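You operate a simulated robot arm through the tools that you are given. There is no shell and no other tool.

Carry out the task below with a simulated robot arm. There is one attempt and no reset: what you move stays moved.

TASK
Close the big marker down and cap its lens.
Fine: key off first; preview, fan and mains off; raise the shield to reach the cap and leave it up.

It is judged by the outcome, as a careful person would: the job done as asked, and still so three seconds after it is handed in. It fails if anything else is knocked over, pushed out of place, dropped, spilled or broken. Lids that push on must go on centred and level and be pressed home; caps that screw on are set level and turned clockwise until they are tight.

THE ROBOT
A 6-joint arm with a two-finger parallel gripper, fixed in place. Base frame: the origin is on the floor under the middle of its stand, x ahead of it, y to its left, z up; the work surface is at about z = 0.755. Lengths are in m, angles in rad, forces in N, time in s.
With the tool pointing down near the work surface it reaches from about 0.56 to 0.92 m from the base axis. Its first joint turns from -2.601 to 2.601 rad. Payload 3.43 kg.
The TCP is the grasp point between the finger pads, 0.034 m short of the fingertips. In the tool frame z runs along the fingers and y along their closing line. Largest opening 0.128 m; finger width 0.024, thickness 0.012; the body of the gripper, 0.048 by 0.13 m, starts 0.096 m behind the TCP.
Orientation is that of the tool frame in the base frame, as [roll, pitch, yaw] about the fixed x, y, z axes, in that order (R = Rz(yaw) Ry(pitch) Rx(roll)). With the fingers straight down and closing along the base's y, the tool's x points along the base's -x, its y along +y and its z along -z.

THE INTERFACE
- The arm moves only by the tool play_rows. Its argument "plan" is a list of rows, each an object (a shift or turn left out is 0, a gripper value left out holds the last) with "dp": the shift along the tool's x, y, z in m, a list of three; "angular": the turn, a rotation vector about the tool's x, y, z in rad, a list of three; "fingers": the finger opening in m, from 0 to 0.128. In form: [{"dp": [dx, dy, dz], "angular": [ax, ay, az], "fingers": fingers}, ...]. A call has 1 to 20 rows; each row is the pose to reach, as a shift and turn from the pose commanded when the call began, along the tool's axes at that moment. A row lasts 0.2 s, in which the tool goes at most 0.05 m and 0.15 rad; a call with a longer step from one row to the next is refused whole, and so is a gripper value outside its range. A pose out of reach is approached as far as the arm can. The call stops where the force on the tool passes 50 N (or 10 N more than at its start, if that is more) or the arm is blocked; 0.2 s more then pass. Each finger travels about 0.108 m/s and halts on what it meets, pressing with about 43 N; the grip force reading is that of the motor and also rises with nothing between the fingers. The clock runs only during rows and for 0.2 s after the last one: add rows that repeat a pose to give the fingers time. It gives the time, the measured TCP pose, the force on the tool (base axes), the opening and the grip force at its end, in the units of the frame above (readings bear some noise), with the torque about the TCP (base axes, N m) and any sound that the robot's microphone picked up.
- Cameras (640 x 400 px; columns grow to the right, rows downward): "scene" is fixed at [0.0492, 0.4993, 1.4639]; the picture's right is [0.36, -0.93, 0.00], its down [-0.62, -0.24, -0.74] and it looks along [0.69, 0.27, -0.67] (base axes); focal length 294 px, centre (320, 200). "wrist" rides on the gripper at [0.076, -0.011, -0.16] in the tool frame; the picture's right is [0.15, 0.99, 0.00], its down [-0.88, 0.13, -0.46] and it looks along [-0.45, 0.07, 0.89] (tool axes); focal length 234 px, centre (320, 200). There is no depth. A picture from a camera that has moved, and an enlarged one, comes with that camera's place and axes in the base frame and with its lens.
- get_image(camera): a new picture of that camera. No time passes.
- slide_trunk(by): slides the trunk up (or, below 0, down) by that many m; the arm rides with it, the base frame stays. It gives what a move gives, with no picture.
- inspect(camera, box): a new picture of the part [left, top, right, bottom] of that camera's present view, enlarged. No time passes.
- finish_job(): hands the job in; it is judged then, once.

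Places have to be worked out from the pictures, the camera data and where the tool is seen. Open the gripper and draw the arm clear of the work before you hand the job in, unless the task says otherwise.

The tools are called after "Request:" as name(argument=value, ...) on one line, values as JSON. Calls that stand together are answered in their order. play_rows: Moves the arm, as the interface text tells. Its arguments: {"type":"object","properties":{"plan":{"type":"array","items":{"type":"object","properties":{"dp":{"type":"array","items":{"type":"number"}},"angular":{"type":"array","items":{"type":"number"}},"fingers":{"type":"number"}}}}},"required":["plan"]} The other tools are called the same way: slide_trunk (by) moves the trunk up or down; get_image (camera) takes a picture; inspect (camera, box) takes an enlarged picture of a part of a camera's view; finish_job () hands the job in.

At the start:

```text
t: 0.0
eef_pos: [0.5335, 0.6253, 1.2364]
orientation: [-3.141, -0.003, 3.141]
force: [0.0, 0.9, -0.3]
moment: [0.03, -0.02, 0.01]
finger_gap: 0.1278
gripper_force: 0.0
trunk travel left (down, up): [-0.675, 0.035]
```

scene: 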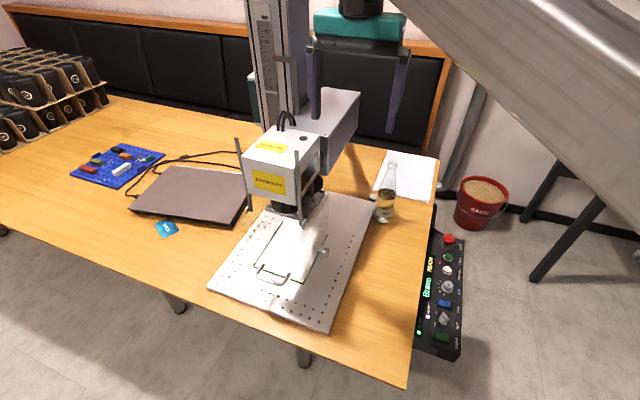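
wrist: 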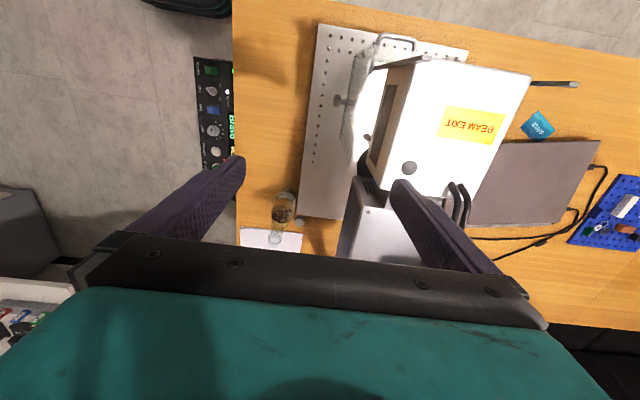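

I'll begin by looking closely at the scene: the marker, its controls and the shield.

Request:
inspect(camera="scene", box=[400, 220, 480, 370])

Request:
inspect(camera="scene", box=[200, 100, 400, 340])

Request:
inspect(camera="wrist", box=[180, 40, 260, 180])

Request:
inspect(camera="scene", box=[60, 130, 260, 250])

```text
2.67 times, centred on (440, 295) of scene
camera zoom: at [0.0492, 0.4993, 1.4639], right [0.36, -0.93, 0.0], down [-0.62, -0.24, -0.74], along [0.69, 0.27, -0.67], focal length 785 px, centre (0, -53)
```

zoom: 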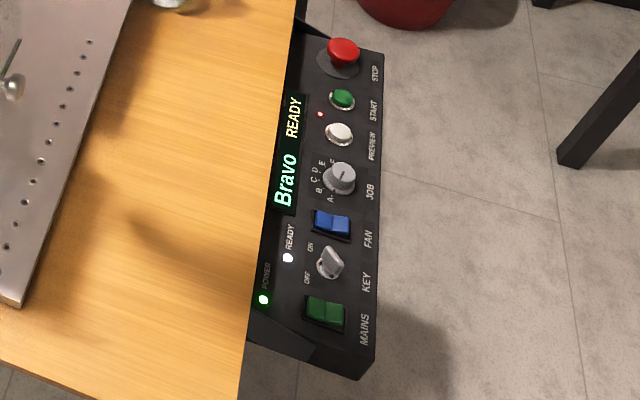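

```text
1.67 times, centred on (300, 220) of scene
camera zoom: at [0.0492, 0.4993, 1.4639], right [0.36, -0.93, 0.0], down [-0.62, -0.24, -0.74], along [0.69, 0.27, -0.67], focal length 491 px, centre (353, 167)
```

zoom: 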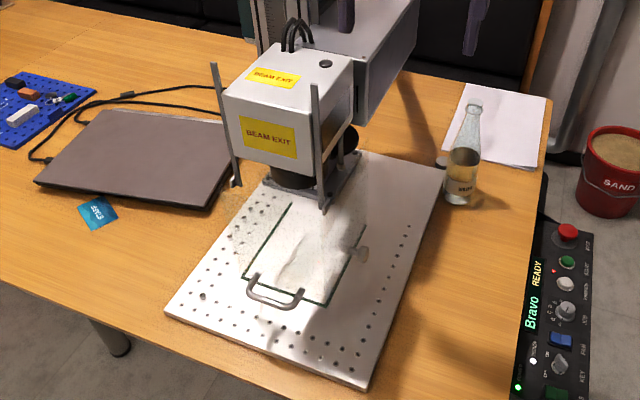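

```text
2.86 times, centred on (220, 110) of wrist
camera zoom: at [0.4563, 0.6146, 1.3972], right [-0.15, 0.99, 0.0], down [0.88, 0.13, 0.46], along [0.45, 0.07, -0.89], focal length 669 px, centre (606, 457)
```

zoom: 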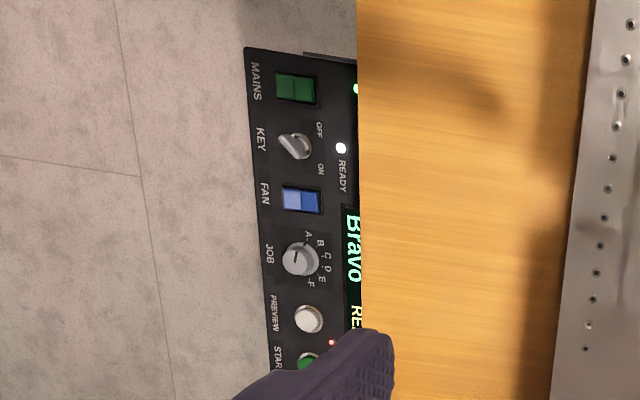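

```text
3.20 times, centred on (160, 190) of scene
camera zoom: at [0.0492, 0.4993, 1.4639], right [0.36, -0.93, 0.0], down [-0.62, -0.24, -0.74], along [0.69, 0.27, -0.67], focal length 942 px, centre (832, 232)
```

zoom: 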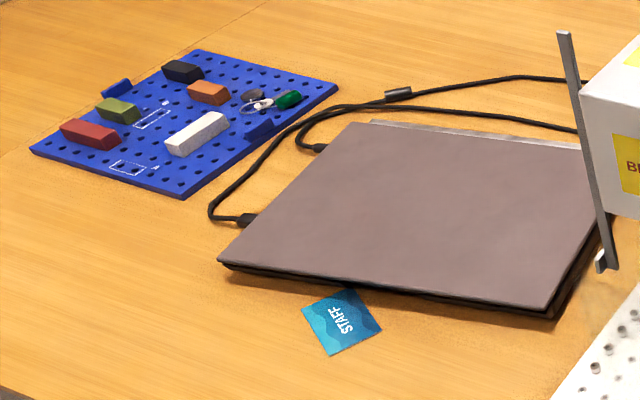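

Zooming in further on the plate, shield and head.

Request:
inspect(camera="scene", box=[225, 180, 345, 300])

Request:
inspect(camera="scene", box=[230, 100, 350, 220])

Request:
inspect(camera="wrist", box=[300, 20, 480, 240])

Request:
inspect(camera="scene", box=[240, 0, 420, 120])

Request:
inspect(camera="wrist", box=[0, 180, 120, 400])

```text
3.33 times, centred on (285, 240) of scene
camera zoom: at [0.0492, 0.4993, 1.4639], right [0.36, -0.93, 0.0], down [-0.62, -0.24, -0.74], along [0.69, 0.27, -0.67], focal length 982 px, centre (437, 67)
```

zoom: 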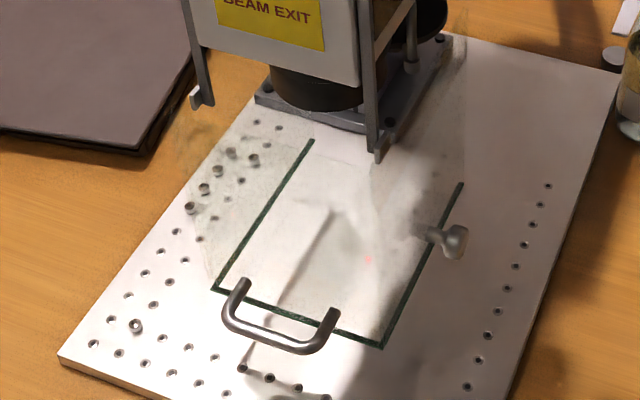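

```text
3.33 times, centred on (290, 160) of scene
camera zoom: at [0.0492, 0.4993, 1.4639], right [0.36, -0.93, 0.0], down [-0.62, -0.24, -0.74], along [0.69, 0.27, -0.67], focal length 982 px, centre (420, 333)
```

zoom: 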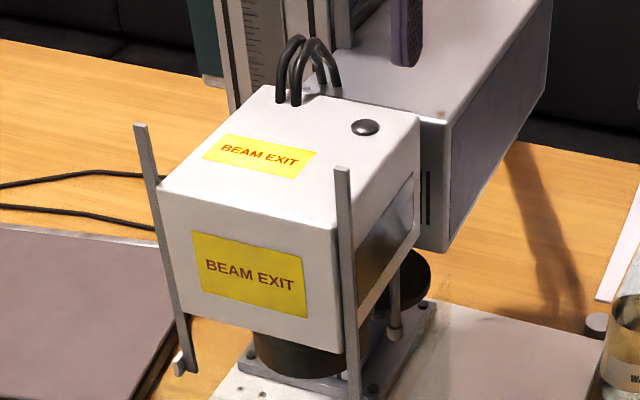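

```text
1.82 times, centred on (390, 130) of wrist
camera zoom: at [0.4563, 0.6146, 1.3972], right [-0.15, 0.99, 0.0], down [0.88, 0.13, 0.46], along [0.45, 0.07, -0.89], focal length 426 px, centre (193, 327)
```

zoom: 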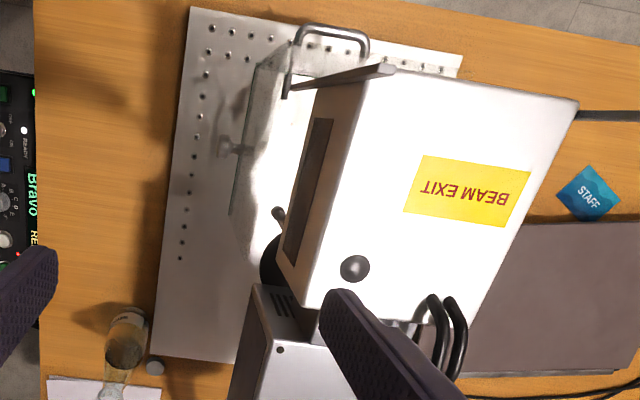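

```text
3.33 times, centred on (330, 60) of scene
camera zoom: at [0.0492, 0.4993, 1.4639], right [0.36, -0.93, 0.0], down [-0.62, -0.24, -0.74], along [0.69, 0.27, -0.67], focal length 982 px, centre (287, 667)
```

zoom: 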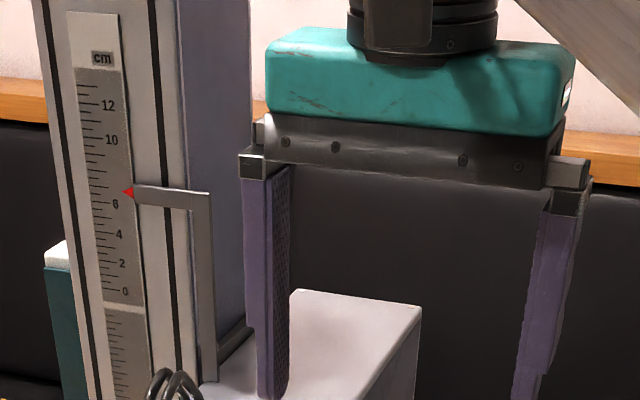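

```text
1.82 times, centred on (60, 290) of wrist
camera zoom: at [0.4563, 0.6146, 1.3972], right [-0.15, 0.99, 0.0], down [0.88, 0.13, 0.46], along [0.45, 0.07, -0.89], focal length 426 px, centre (793, 36)
```

zoom: 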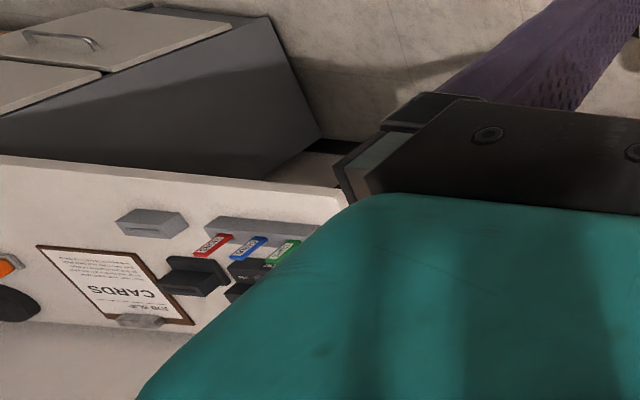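

The panel sits just off the table's right edge (key near (0.53, 0.32, 0.67)). I'll move the arm sideways over it at height to get a better view of both the panel and the scene.

Request:
play_rows(plan=[{"dp": [0, -0.04, 0]}, {"dp": [0, -0.08, 0]}, {"dp": [0, -0.12, 0]}, {"dp": [0, -0.16, 0]}, {"dp": [0, -0.2, 0]}, {"dp": [0, -0.24, 0]}, {"dp": [0, -0.27, 0]}, {"dp": [0, -0.3, 0]}, {"dp": [0, -0.3, 0]}])

Request:
get_image(camera="wrist")

Request:
get_image(camera="scene")

```text
t: 1.2
eef_pos: [0.5349, 0.4303, 1.2386]
orientation: [3.134, 0.005, 3.122]
force: [-5.2, 17.5, -0.2]
moment: [-3.04, -0.89, -1.61]
finger_gap: 0.128
gripper_force: 0.1
trunk travel left (down, up): [-0.675, 0.035]
stopped in row 6: the force on the tool passed its limit at 76 N (the readings are from after the stop); the commanded pose is now the measured one
```

```text
taken
camera wrist: at [0.4562, 0.4205, 1.3968], right [-0.13, 0.99, 0.01], down [0.88, 0.11, 0.46], along [0.46, 0.06, -0.89], focal length 234 px, centre (320, 200)
```

wrist: 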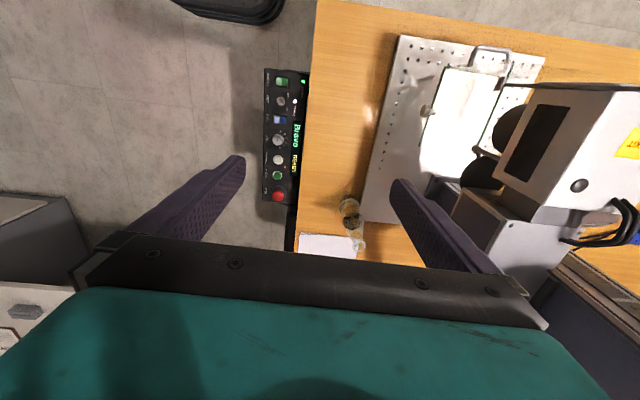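

```text
taken
```

scene: 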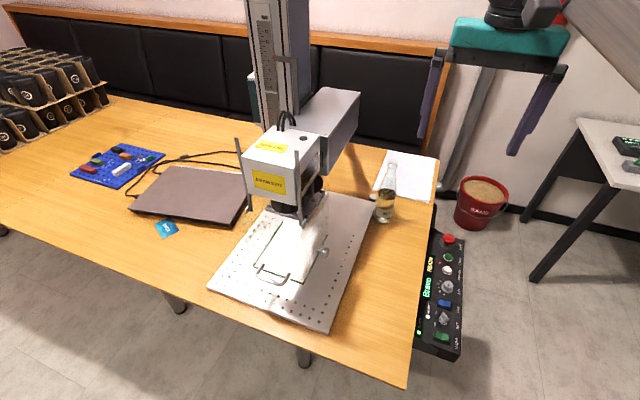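

The motion stopped on a contact about 0.17 m above the TCP on the near/right side of the gripper. I'll look at what it touched before moving on.

Request:
inspect(camera="scene", box=[430, 0, 640, 160])

Request:
inspect(camera="wrist", box=[240, 50, 360, 220])

Request:
inspect(camera="wrist", box=[0, 180, 120, 400])

Request:
inspect(camera="wrist", box=[380, 40, 600, 240])

```text
2.50 times, centred on (535, 80) of scene
camera zoom: at [0.0492, 0.4993, 1.4639], right [0.36, -0.93, 0.0], down [-0.62, -0.24, -0.74], along [0.69, 0.27, -0.67], focal length 736 px, centre (-218, 500)
```

zoom: 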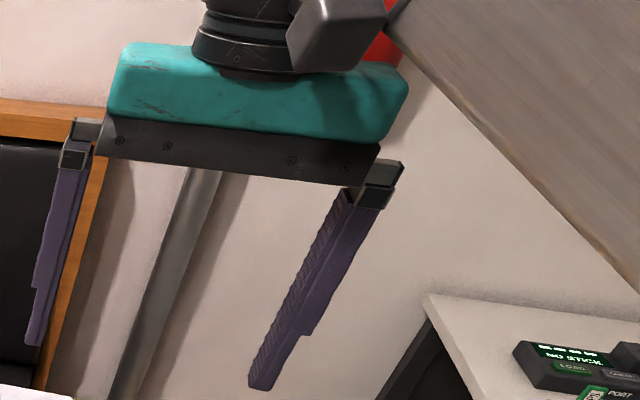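

```text
2.35 times, centred on (300, 135) of wrist
camera zoom: at [0.4562, 0.4205, 1.3968], right [-0.13, 0.99, 0.01], down [0.88, 0.11, 0.46], along [0.46, 0.06, -0.89], focal length 551 px, centre (367, 353)
```

zoom: 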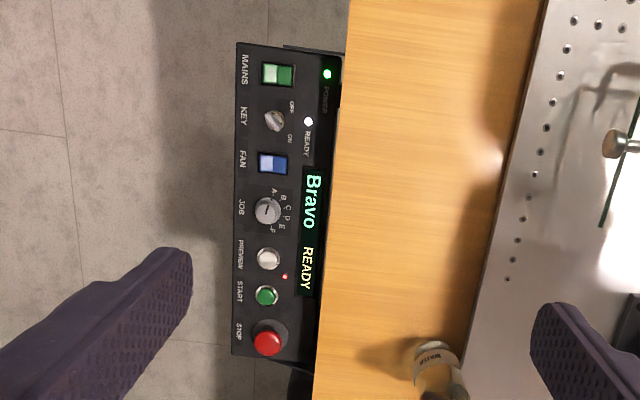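

```text
1.82 times, centred on (60, 290) of wrist
camera zoom: at [0.4562, 0.4205, 1.3968], right [-0.13, 0.99, 0.01], down [0.88, 0.11, 0.46], along [0.46, 0.06, -0.89], focal length 426 px, centre (793, 36)
```

zoom: 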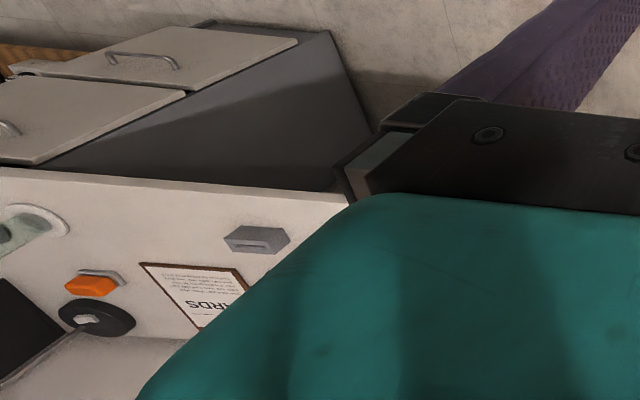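

```text
2.00 times, centred on (490, 140) of wrist
camera zoom: at [0.4562, 0.4205, 1.3968], right [-0.13, 0.99, 0.01], down [0.88, 0.11, 0.46], along [0.46, 0.06, -0.89], focal length 468 px, centre (-20, 320)
```

zoom: 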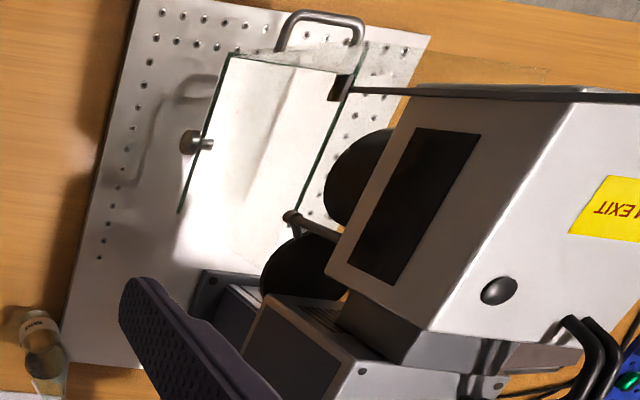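

The gripper brushed the robot's own forearm when pulled in at this height, and nothing else was touched. I'll back off in +y, straighten the tool, and go lower before moving in over the panel.

Request:
play_rows(plan=[{"dp": [0, 0.03, 0], "angular": [0.0076, 0.005, -0.019]}, {"dp": [0, 0.03, 0.04], "angular": [0.0076, 0.005, -0.019]}, {"dp": [0, 0.03, 0.08], "angular": [0.0076, 0.005, -0.019]}, {"dp": [0, 0.03, 0.12], "angular": [0.0076, 0.005, -0.019]}, {"dp": [0, 0.03, 0.16], "angular": [0.0076, 0.005, -0.019]}, {"dp": [0, 0.03, 0.2], "angular": [0.0076, 0.005, -0.019]}, {"dp": [0, 0.03, 0.24], "angular": [0.0076, 0.005, -0.019]}, {"dp": [0, 0.03, 0.24], "angular": [0.0076, 0.005, -0.019]}])

Request:
get_image(camera="wrist")

Request:
get_image(camera="scene")

```text
t: 3.0
eef_pos: [0.535, 0.4627, 0.9978]
orientation: [-3.138, 0.0, -3.141]
force: [-0.2, -0.1, -0.8]
moment: [0.0, 0.01, 0.0]
finger_gap: 0.128
gripper_force: 0.0
trunk travel left (down, up): [-0.675, 0.035]
```

```text
taken
camera wrist: at [0.4588, 0.4505, 1.1573], right [-0.15, 0.99, 0.0], down [0.88, 0.13, 0.46], along [0.45, 0.07, -0.89], focal length 234 px, centre (320, 200)
```

wrist: 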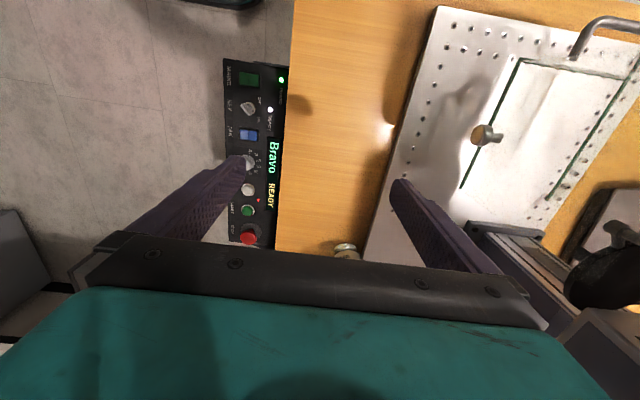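

```text
taken
```

scene: 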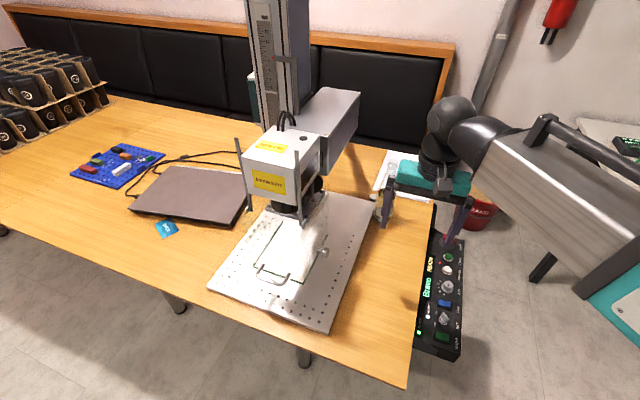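

Clear now. Zooming in on the panel and on the dark disc beside/below the head.

Request:
inspect(camera="wrist", box=[500, 160, 640, 320])

Request:
inspect(camera="wrist", box=[420, 10, 640, 240])

Request:
inspect(camera="wrist", box=[200, 50, 310, 250])

```text
2.50 times, centred on (570, 240) of wrist
camera zoom: at [0.4588, 0.4505, 1.1573], right [-0.15, 0.99, 0.0], down [0.88, 0.13, 0.46], along [0.45, 0.07, -0.89], focal length 585 px, centre (-305, 100)
```

zoom: 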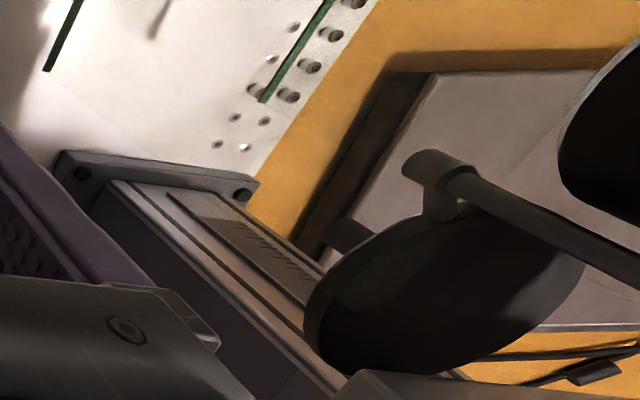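

```text
1.74 times, centred on (530, 125) of wrist
camera zoom: at [0.4588, 0.4505, 1.1573], right [-0.15, 0.99, 0.0], down [0.88, 0.13, 0.46], along [0.45, 0.07, -0.89], focal length 407 px, centre (-45, 330)
```

zoom: 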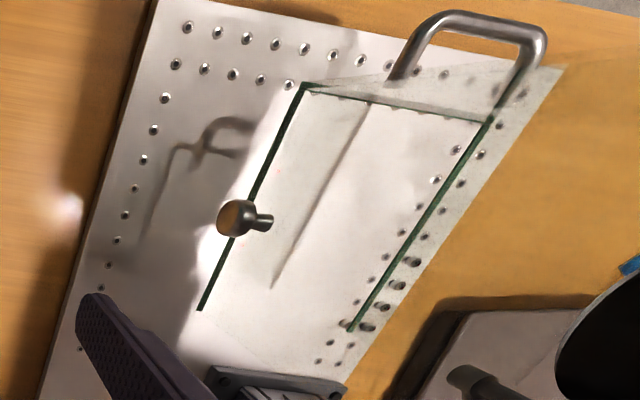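

```text
2.00 times, centred on (255, 150) of wrist
camera zoom: at [0.4588, 0.4505, 1.1573], right [-0.15, 0.99, 0.0], down [0.88, 0.13, 0.46], along [0.45, 0.07, -0.89], focal length 468 px, centre (450, 300)
```

zoom: 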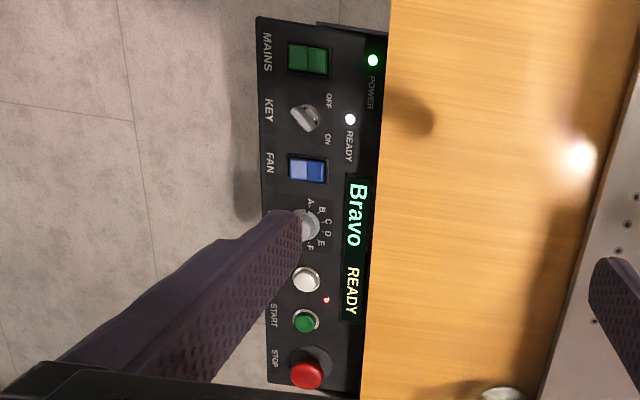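

The shield is a clear box on the head's lens axis, bottom edge near z≈0.836, with a D-handle at about (0.36, 0.75, 0.86). The black cap seems to hang on a bracket behind the lens. I'll do the panel first: key ≈(0.527, 0.324, 0.686), mains ≈(0.476, 0.324), fan ≈(0.574, 0.325), preview ≈(0.703, 0.322). Moving above the key for a close view.

Request:
play_rows(plan=[{"dp": [0.002, -0.025, 0.03]}, {"dp": [0.004, -0.05, 0.06]}, {"dp": [0.006, -0.075, 0.09]}, {"dp": [0.008, -0.1, 0.12]}, {"dp": [0.008, -0.12, 0.15]}, {"dp": [0.008, -0.139, 0.178]}, {"dp": [0.008, -0.139, 0.178]}])

Request:
get_image(camera="wrist")

Request:
inspect(camera="wrist", box=[240, 40, 400, 240])

Request:
get_image(camera="scene")

```text
t: 4.6
eef_pos: [0.528, 0.3224, 0.8191]
orientation: [-3.14, 0.0, -3.14]
force: [-0.8, -0.2, -0.4]
moment: [0.01, -0.02, -0.04]
finger_gap: 0.1281
gripper_force: 0.1
trunk travel left (down, up): [-0.675, 0.035]
```

```text
taken
camera wrist: at [0.4516, 0.3121, 0.9794], right [-0.15, 0.99, 0.0], down [0.88, 0.13, 0.46], along [0.45, 0.07, -0.89], focal length 234 px, centre (320, 200)
```

wrist: 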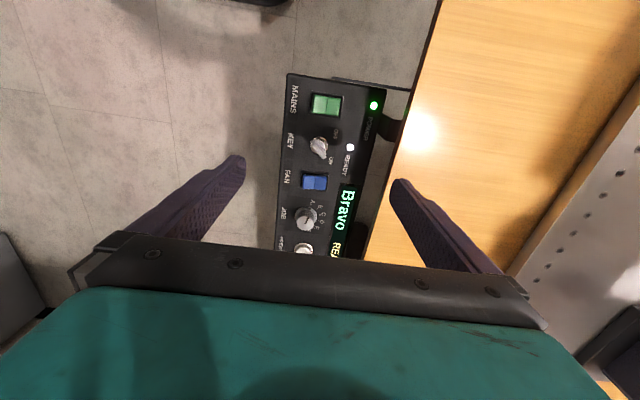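

```text
2.00 times, centred on (320, 140) of wrist
camera zoom: at [0.4516, 0.3121, 0.9794], right [-0.15, 0.99, 0.0], down [0.88, 0.13, 0.46], along [0.45, 0.07, -0.89], focal length 468 px, centre (320, 320)
```

zoom: 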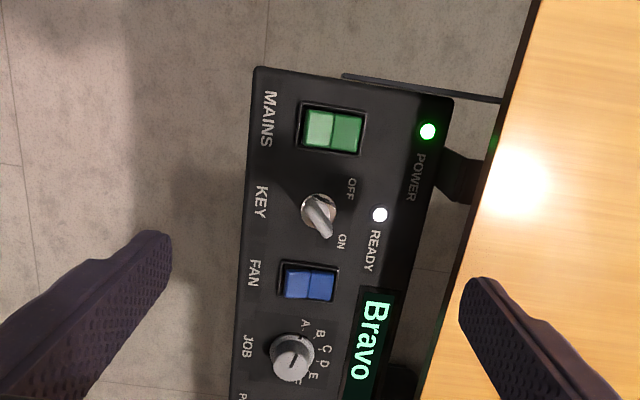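

```text
taken
```

scene: 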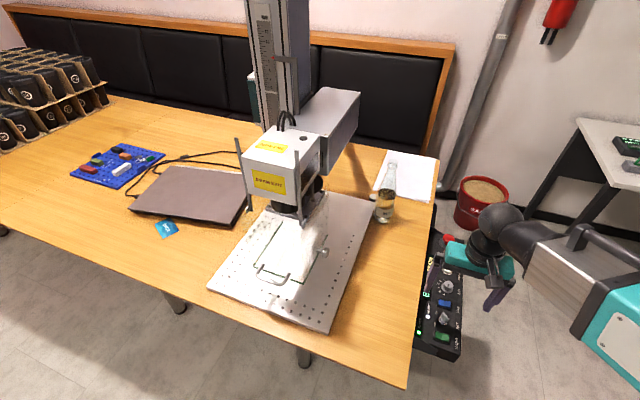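

The panel is level at z≈0.675 and aligned with x. Zooming hard on the rockers and key to see which halves are pressed.

Request:
inspect(camera="wrist", box=[300, 80, 360, 120])

Request:
inspect(camera="wrist", box=[290, 125, 360, 200])

Request:
inspect(camera="scene", box=[420, 290, 470, 350])

```text
10.00 times, centred on (330, 100) of wrist
camera zoom: at [0.4516, 0.3121, 0.9794], right [-0.15, 0.99, 0.0], down [0.88, 0.13, 0.46], along [0.45, 0.07, -0.89], focal length 2342 px, centre (220, 1200)
```

zoom: 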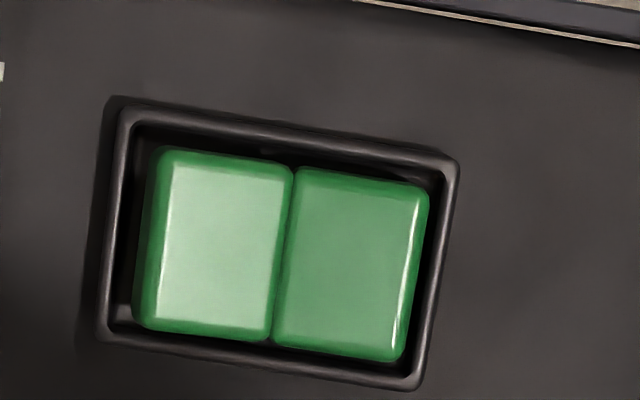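

```text
5.33 times, centred on (325, 162) of wrist
camera zoom: at [0.4516, 0.3121, 0.9794], right [-0.15, 0.99, 0.0], down [0.88, 0.13, 0.46], along [0.45, 0.07, -0.89], focal length 1249 px, centre (293, 400)
```

zoom: 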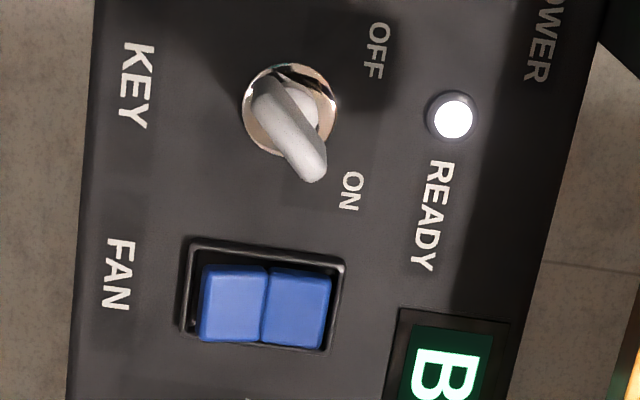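

```text
6.67 times, centred on (445, 320) of scene
camera zoom: at [0.0492, 0.4993, 1.4639], right [0.36, -0.93, 0.0], down [-0.62, -0.24, -0.74], along [0.69, 0.27, -0.67], focal length 1963 px, centre (-513, -600)
```

zoom: 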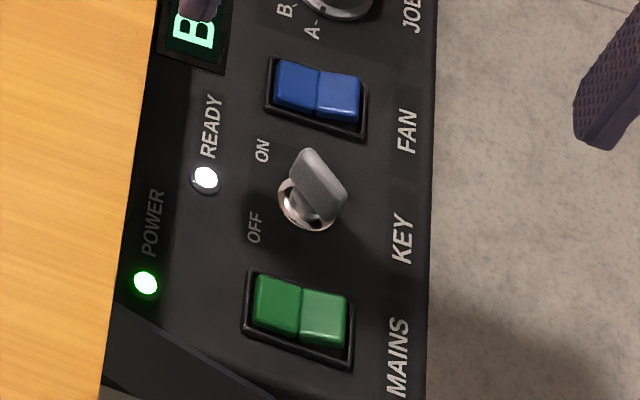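

Key lever points to ON (about 45° from +x, toward +y); OFF lies 90° counter-clockwise seen from above. I'll turn the tool so the fingers straddle the lever, narrow them to 0.04 m and come down to just above it.

Request:
play_rows(plan=[{"dp": [0.002, 0.001, 0.0], "angular": [0, 0, -0.14], "fingers": 0.04}, {"dp": [0.002, 0.001, 0.01], "angular": [0, 0, -0.28]}, {"dp": [0.002, 0.001, 0.02], "angular": [0, 0, -0.42]}, {"dp": [0.002, 0.001, 0.03], "angular": [0, 0, -0.56]}, {"dp": [0.002, 0.001, 0.04], "angular": [0, 0, -0.7]}, {"dp": [0.002, 0.001, 0.05], "angular": [0, 0, -0.785]}, {"dp": [0.002, 0.001, 0.059], "angular": [0, 0, -0.785]}, {"dp": [0.002, 0.001, 0.059], "angular": [0, 0, -0.785]}])

Request:
get_image(camera="wrist")

Request:
inspect(camera="scene", box=[400, 240, 520, 360])

```text
t: 6.4
eef_pos: [0.5257, 0.3237, 0.7604]
orientation: [-3.139, 0.002, -2.355]
force: [0.5, -0.5, -0.8]
moment: [-0.01, 0.03, 0.02]
finger_gap: 0.0398
gripper_force: 0.0
trunk travel left (down, up): [-0.675, 0.035]
```

```text
taken
camera wrist: at [0.4794, 0.2625, 0.9204], right [-0.8, 0.59, 0.0], down [0.53, 0.72, 0.45], along [0.27, 0.37, -0.89], focal length 234 px, centre (320, 200)
```

wrist: 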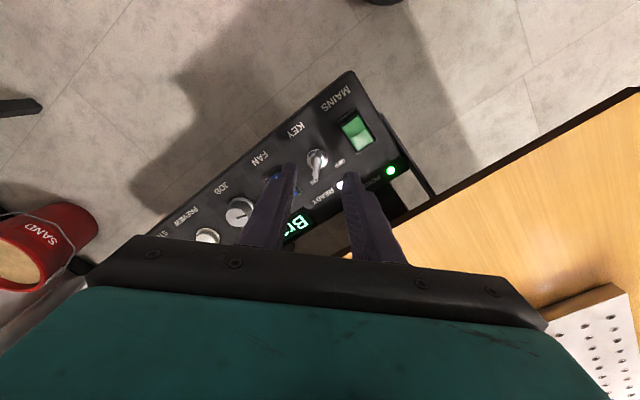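

```text
3.33 times, centred on (460, 300) of scene
camera zoom: at [0.0492, 0.4993, 1.4639], right [0.36, -0.93, 0.0], down [-0.62, -0.24, -0.74], along [0.69, 0.27, -0.67], focal length 982 px, centre (-147, -133)
```

zoom: 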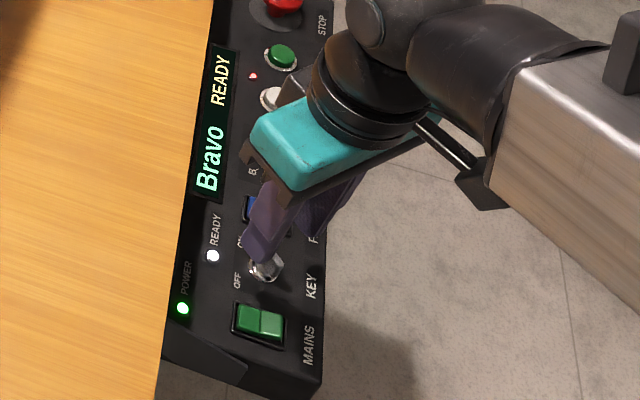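

Request:
inspect(camera="wrist", box=[230, 90, 400, 240])

```text
2.67 times, centred on (315, 165) of wrist
camera zoom: at [0.4794, 0.2625, 0.9204], right [-0.8, 0.59, 0.0], down [0.53, 0.72, 0.45], along [0.27, 0.37, -0.89], focal length 624 px, centre (333, 293)
```

zoom: 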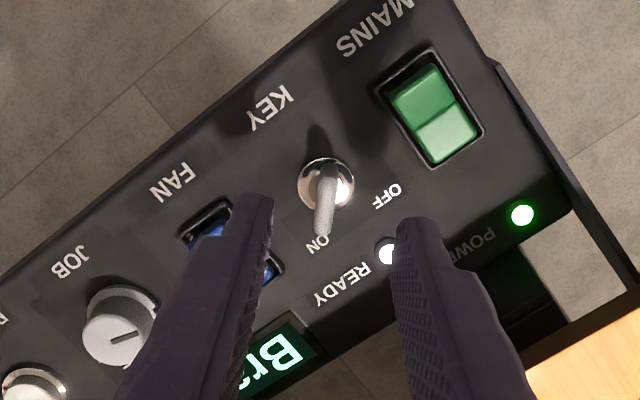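

The key is centred under the TCP. Descending so the fingertips straddle the lever a few mm above the panel, then closing.

Request:
play_rows(plan=[{"dp": [0, 0, 0.02]}, {"dp": [0, 0, 0.035]}, {"dp": [0, 0, 0.044]}, {"dp": [0, 0, 0.044]}])

Request:
inspect(camera="wrist", box=[230, 90, 400, 240])

Request:
inspect(camera="scene", box=[410, 270, 490, 350])

```text
t: 7.4
eef_pos: [0.5246, 0.3237, 0.7161]
orientation: [3.141, -0.002, -2.355]
force: [0.9, 0.2, 0.0]
moment: [0.0, 0.0, -0.01]
finger_gap: 0.0398
gripper_force: 0.0
trunk travel left (down, up): [-0.675, 0.035]
```

```text
2.67 times, centred on (315, 165) of wrist
camera zoom: at [0.4793, 0.2626, 0.8764], right [-0.8, 0.59, 0.0], down [0.53, 0.72, 0.45], along [0.27, 0.37, -0.89], focal length 624 px, centre (333, 293)
```

zoom: 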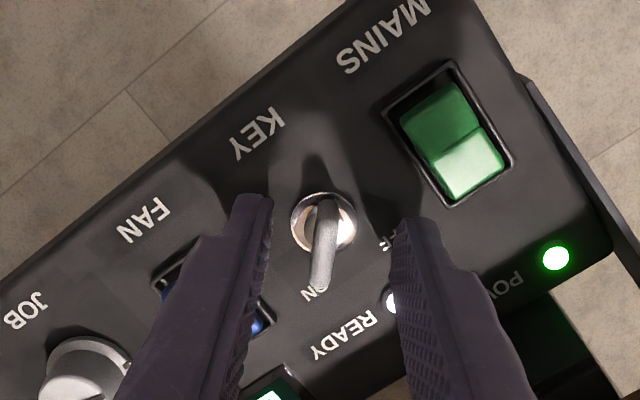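

```text
5.00 times, centred on (450, 310) of scene
camera zoom: at [0.0492, 0.4993, 1.4639], right [0.36, -0.93, 0.0], down [-0.62, -0.24, -0.74], along [0.69, 0.27, -0.67], focal length 1472 px, centre (-330, -350)
```

zoom: 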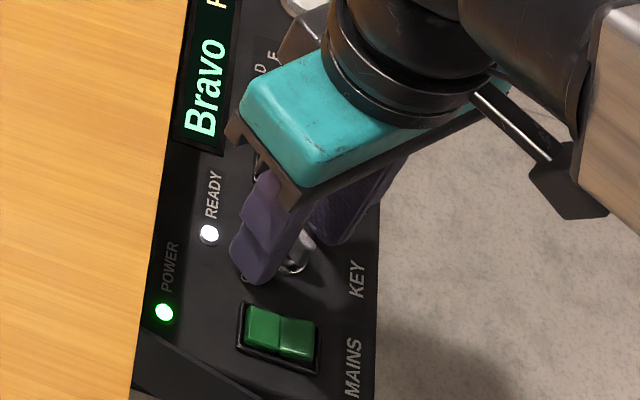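

Fingertips straddle the lever with room below. Closing on it now.

Request:
play_rows(plan=[{"dp": [0, 0, 0], "fingers": 0.0}, {"dp": [0, 0, 0]}, {"dp": [0, 0, 0]}])

Request:
inspect(camera="wrist", box=[230, 90, 400, 240])

```text
t: 8.2
eef_pos: [0.5275, 0.3223, 0.7164]
orientation: [-3.138, -0.002, -2.355]
force: [16.0, -18.1, -1.0]
moment: [0.1, -0.18, -0.04]
finger_gap: 0.0069
gripper_force: 41.1
trunk travel left (down, up): [-0.675, 0.035]
```

```text
2.67 times, centred on (315, 165) of wrist
camera zoom: at [0.481, 0.2609, 0.8765], right [-0.8, 0.59, 0.0], down [0.53, 0.72, 0.45], along [0.27, 0.36, -0.89], focal length 624 px, centre (333, 293)
```

zoom: 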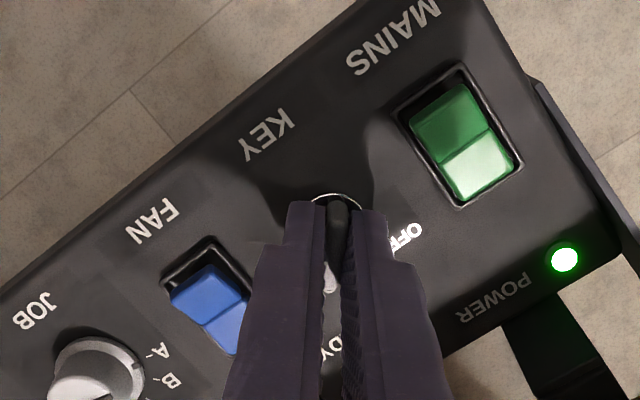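

Gripped the lever (gap 6.9 mm); the side force shows the key axis is ~3 mm off toward −y/+x, so I'll recentre by that amount and turn the key counter-clockwise (seen from above) toward OFF.

Request:
play_rows(plan=[{"dp": [0, -0.003, 0], "angular": [0, 0, 0]}, {"dp": [0, -0.003, 0], "angular": [0, 0, -0.14]}, {"dp": [0, -0.003, 0], "angular": [0, 0, -0.28]}, {"dp": [0, -0.003, 0], "angular": [0, 0, -0.42]}, {"dp": [0, -0.003, 0], "angular": [0, 0, -0.56]}, {"dp": [0, -0.003, 0], "angular": [0, 0, -0.7]}, {"dp": [0, -0.003, 0], "angular": [0, 0, -0.8]}])

Request:
inspect(camera="wrist", box=[230, 90, 400, 240])

Request:
inspect(camera="scene", box=[410, 270, 490, 350])

```text
t: 9.8
eef_pos: [0.5273, 0.321, 0.716]
orientation: [-3.141, -0.002, -1.552]
force: [2.5, 0.5, -2.6]
moment: [-0.63, -0.15, 0.01]
finger_gap: 0.0068
gripper_force: 41.1
trunk travel left (down, up): [-0.675, 0.035]
```

```text
2.67 times, centred on (315, 165) of wrist
camera zoom: at [0.54, 0.2463, 0.8765], right [-0.99, -0.16, 0.0], down [-0.15, 0.88, 0.45], along [-0.08, 0.45, -0.89], focal length 624 px, centre (333, 293)
```

zoom: 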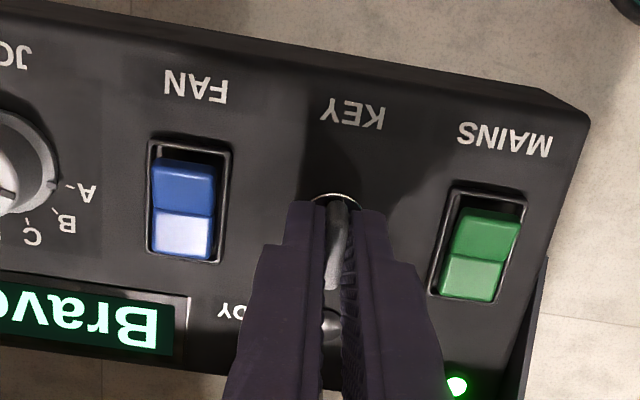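

```text
5.00 times, centred on (450, 310) of scene
camera zoom: at [0.0492, 0.4993, 1.4639], right [0.36, -0.93, 0.0], down [-0.62, -0.24, -0.74], along [0.69, 0.27, -0.67], focal length 1472 px, centre (-330, -350)
```

zoom: 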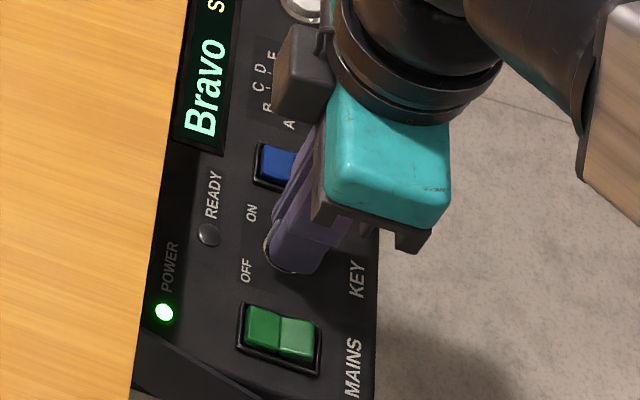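

The READY lamp went out at mid-turn and the key moves freely. I'll carry on the remaining ~45° to the OFF mark.

Request:
play_rows(plan=[{"dp": [0, 0, 0], "angular": [0, 0, -0.14]}, {"dp": [0, 0, 0], "angular": [0, 0, -0.28]}, {"dp": [0, 0, 0], "angular": [0, 0, -0.42]}, {"dp": [0, 0, 0], "angular": [0, 0, -0.56]}, {"dp": [0, 0, 0], "angular": [0, 0, -0.7]}, {"dp": [0, 0, 0], "angular": [0, 0, -0.78]}, {"dp": [0, 0, 0], "angular": [0, 0, -0.78]}])

Request:
inspect(camera="wrist", box=[230, 90, 400, 240])

Request:
inspect(camera="scene", box=[410, 270, 490, 350])

```text
t: 11.4
eef_pos: [0.5276, 0.3213, 0.7159]
orientation: [-3.14, 0.001, -0.772]
force: [6.3, 1.9, -3.3]
moment: [-0.14, -0.39, -0.53]
finger_gap: 0.0069
gripper_force: 40.6
trunk travel left (down, up): [-0.675, 0.035]
```

```text
2.67 times, centred on (315, 165) of wrist
camera zoom: at [0.5897, 0.2771, 0.8765], right [-0.59, -0.81, 0.0], down [-0.72, 0.52, 0.46], along [-0.37, 0.27, -0.89], focal length 624 px, centre (333, 293)
```

zoom: 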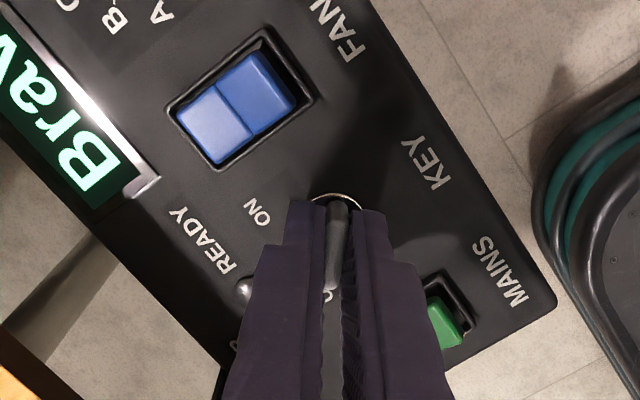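

```text
5.00 times, centred on (450, 310) of scene
camera zoom: at [0.0492, 0.4993, 1.4639], right [0.36, -0.93, 0.0], down [-0.62, -0.24, -0.74], along [0.69, 0.27, -0.67], focal length 1472 px, centre (-330, -350)
```

zoom: 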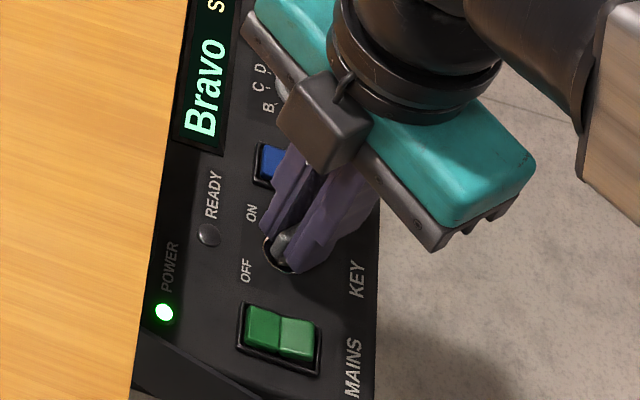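

READY is off, the display has changed and a stop torque is felt at the OFF mark, so the key is off. Opening the fingers and lifting clear.

Request:
play_rows(plan=[{"dp": [0, 0, 0], "fingers": 0.035}, {"dp": [0, 0, 0]}, {"dp": [0, 0, -0.03]}, {"dp": [0, 0, -0.06]}, {"dp": [0, 0, -0.1]}, {"dp": [0, 0, -0.1]}])

Request:
get_image(camera="wrist")

Request:
inspect(camera="scene", box=[410, 220, 490, 350])

```text
t: 12.8
eef_pos: [0.5285, 0.3221, 0.8168]
orientation: [3.14, 0.001, -0.775]
force: [-0.9, -0.1, -0.4]
moment: [0.01, -0.02, -0.01]
finger_gap: 0.0349
gripper_force: 0.0
trunk travel left (down, up): [-0.675, 0.035]
```

```text
taken
camera wrist: at [0.5894, 0.2777, 0.977], right [-0.59, -0.81, 0.0], down [-0.72, 0.52, 0.46], along [-0.37, 0.27, -0.89], focal length 234 px, centre (320, 200)
```

wrist: 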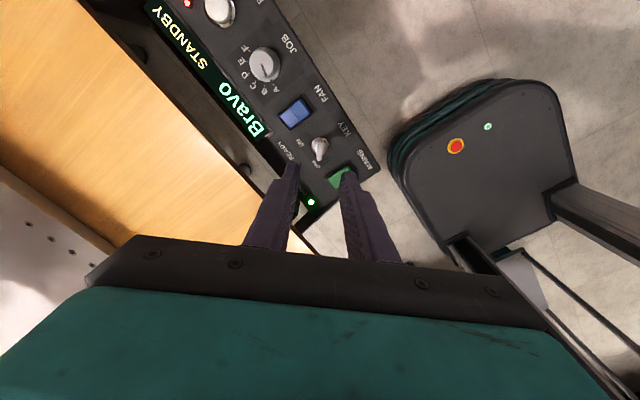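

```text
3.08 times, centred on (450, 285) of scene
camera zoom: at [0.0492, 0.4993, 1.4639], right [0.36, -0.93, 0.0], down [-0.62, -0.24, -0.74], along [0.69, 0.27, -0.67], focal length 906 px, centre (-80, -62)
```

zoom: 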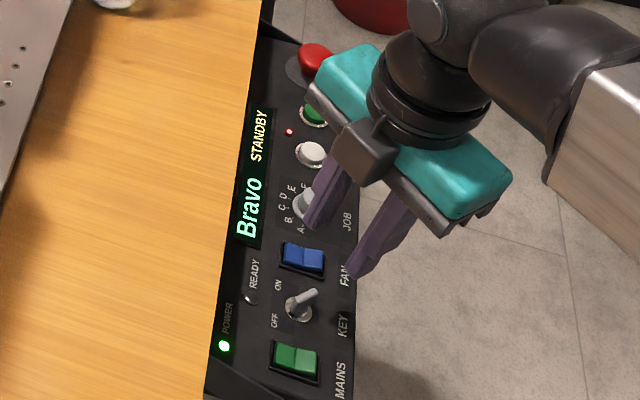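

The panel shows "Bravo STANDBY"; the preview LED is still red. Now I'll swing the tool back, close the fingers, and move above the PREVIEW button at about (0.703, 0.322).

Request:
play_rows(plan=[{"dp": [0.008, -0.0077, 0], "angular": [0, 0, 0.148], "fingers": 0.0}, {"dp": [0.016, -0.0153, 0], "angular": [0, 0, 0.296]}, {"dp": [0.0235, -0.023, 0], "angular": [0, 0, 0.444]}, {"dp": [0.031, -0.0306, 0], "angular": [0, 0, 0.592]}, {"dp": [0.039, -0.0383, 0], "angular": [0, 0, 0.74]}, {"dp": [0.047, -0.0459, 0], "angular": [0, 0, 0.888]}, {"dp": [0.0547, -0.0536, 0], "angular": [0, 0, 1.036]}, {"dp": [0.0625, -0.0612, 0], "angular": [0, 0, 1.184]}, {"dp": [0.07, -0.0689, 0], "angular": [0, 0, 1.332]}, {"dp": [0.078, -0.0765, 0], "angular": [0, 0, 1.48]}, {"dp": [0.086, -0.0842, 0], "angular": [0, 0, 1.628]}, {"dp": [0.0938, -0.0918, 0], "angular": [0, 0, 1.776]}, {"dp": [0.1016, -0.0995, 0], "angular": [0, 0, 1.924]}, {"dp": [0.1094, -0.1071, 0], "angular": [0, 0, 2.072]}, {"dp": [0.1172, -0.1148, 0], "angular": [0, 0, 2.22]}, {"dp": [0.125, -0.1224, 0], "angular": [0, 0, 2.366]}, {"dp": [0.125, -0.1224, 0], "angular": [0, 0, 2.366]}])

Request:
get_image(camera="wrist")

Request:
inspect(camera="scene", box=[400, 220, 500, 350])

```text
t: 16.4
eef_pos: [0.7031, 0.3216, 0.8171]
orientation: [-3.14, 0.001, -3.141]
force: [-0.6, 0.3, 0.9]
moment: [0.0, 0.0, -0.02]
finger_gap: 0.0
gripper_force: 32.9
trunk travel left (down, up): [-0.675, 0.035]
```

```text
taken
camera wrist: at [0.6264, 0.3106, 0.9768], right [-0.15, 0.99, 0.0], down [0.88, 0.13, 0.46], along [0.45, 0.07, -0.89], focal length 234 px, centre (320, 200)
```

wrist: 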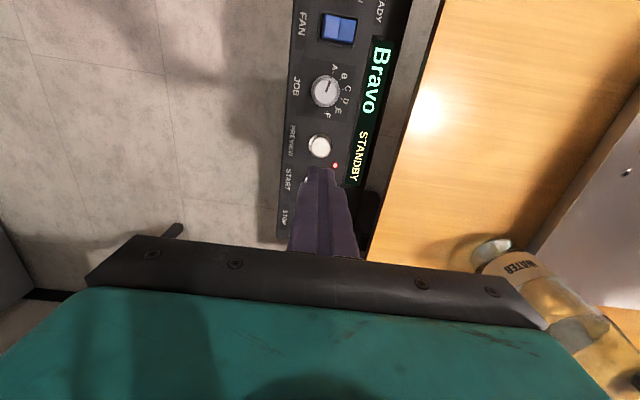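

```text
3.08 times, centred on (450, 285) of scene
camera zoom: at [0.0492, 0.4993, 1.4639], right [0.36, -0.93, 0.0], down [-0.62, -0.24, -0.74], along [0.69, 0.27, -0.67], focal length 906 px, centre (-80, -62)
```

zoom: 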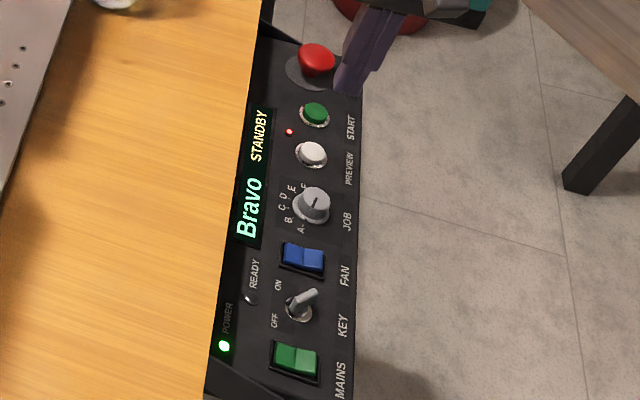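

PREVIEW sits at about (0.700, 0.3225), START is 4 cm further. Lowering the closed fingertips to just above the PREVIEW button.

Request:
play_rows(plan=[{"dp": [0.003, 0.001, 0.03]}, {"dp": [0.003, 0.001, 0.06]}, {"dp": [0.003, 0.001, 0.085]}, {"dp": [0.003, 0.001, 0.085]}])

Request:
get_image(camera="wrist")

Request:
inspect(camera="scene", box=[420, 220, 480, 300])

```text
t: 17.4
eef_pos: [0.6999, 0.3217, 0.7302]
orientation: [-3.14, 0.001, -3.141]
force: [0.0, 0.0, -0.4]
moment: [-0.04, -0.02, -0.05]
finger_gap: 0.0001
gripper_force: 33.2
trunk travel left (down, up): [-0.675, 0.035]
```

```text
taken
camera wrist: at [0.6232, 0.3115, 0.8912], right [-0.15, 0.99, 0.0], down [0.88, 0.13, 0.46], along [0.45, 0.07, -0.89], focal length 234 px, centre (320, 200)
```

wrist: 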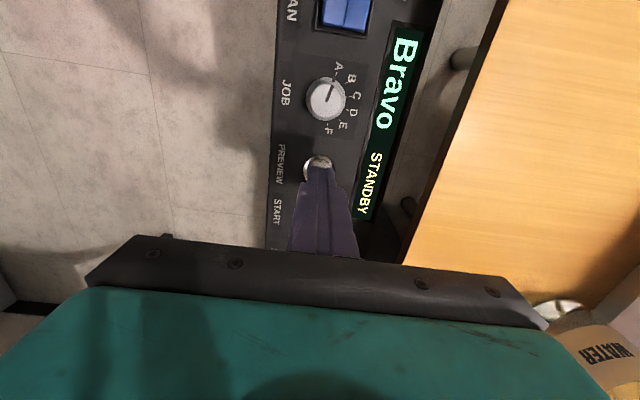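

```text
5.00 times, centred on (450, 260) of scene
camera zoom: at [0.0492, 0.4993, 1.4639], right [0.36, -0.93, 0.0], down [-0.62, -0.24, -0.74], along [0.69, 0.27, -0.67], focal length 1472 px, centre (-330, -100)
```

zoom: 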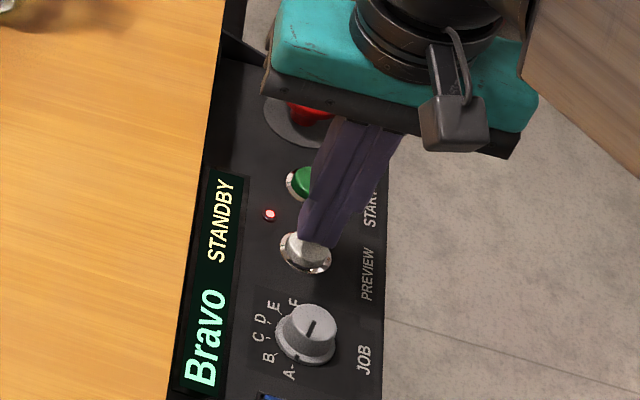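

Tip is right over the PREVIEW button. Pressing gently, then retracting, and checking the LED.

Request:
play_rows(plan=[{"dp": [0, 0, 0.004]}, {"dp": [0, 0, 0.007]}, {"dp": [0, 0, 0.01]}, {"dp": [0, 0, 0.012]}])

Request:
inspect(camera="scene", box=[420, 220, 480, 300])

```text
t: 18.4
eef_pos: [0.6992, 0.322, 0.7202]
orientation: [-3.141, 0.0, -3.139]
force: [-0.9, 0.1, -0.1]
moment: [0.01, 0.02, 0.0]
finger_gap: 0.0001
gripper_force: 32.7
trunk travel left (down, up): [-0.675, 0.035]
```

```text
5.00 times, centred on (450, 260) of scene
camera zoom: at [0.0492, 0.4993, 1.4639], right [0.36, -0.93, 0.0], down [-0.62, -0.24, -0.74], along [0.69, 0.27, -0.67], focal length 1472 px, centre (-330, -100)
```

zoom: 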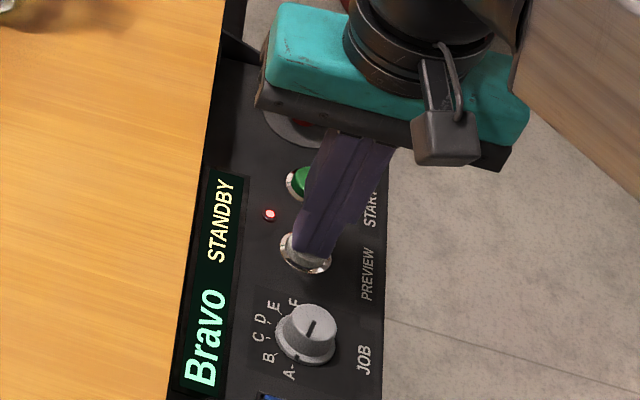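

No contact yet with the tip at z≈0.686. Continuing down in small steps.

Request:
play_rows(plan=[{"dp": [0, 0, 0.002]}, {"dp": [0, 0, 0.004]}, {"dp": [0, 0, 0.005]}])

Request:
inspect(camera="scene", box=[420, 220, 480, 300])

```text
t: 19.2
eef_pos: [0.7002, 0.3226, 0.7141]
orientation: [-3.141, 0.001, -3.139]
force: [0.1, 0.0, 2.2]
moment: [0.01, 0.0, 0.05]
finger_gap: 0.0
gripper_force: 33.4
trunk travel left (down, up): [-0.675, 0.035]
heard: click
```

```text
5.00 times, centred on (450, 260) of scene
camera zoom: at [0.0492, 0.4993, 1.4639], right [0.36, -0.93, 0.0], down [-0.62, -0.24, -0.74], along [0.69, 0.27, -0.67], focal length 1472 px, centre (-330, -100)
```

zoom: 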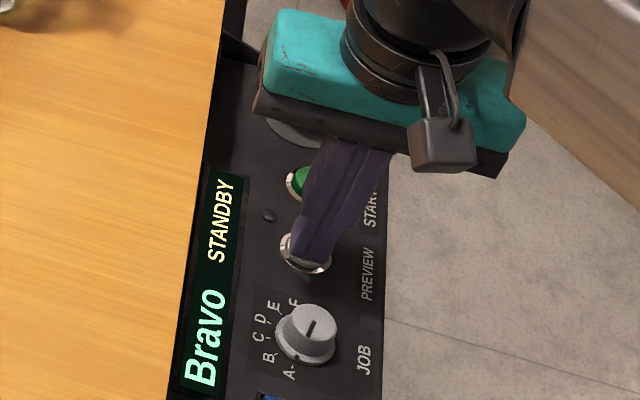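

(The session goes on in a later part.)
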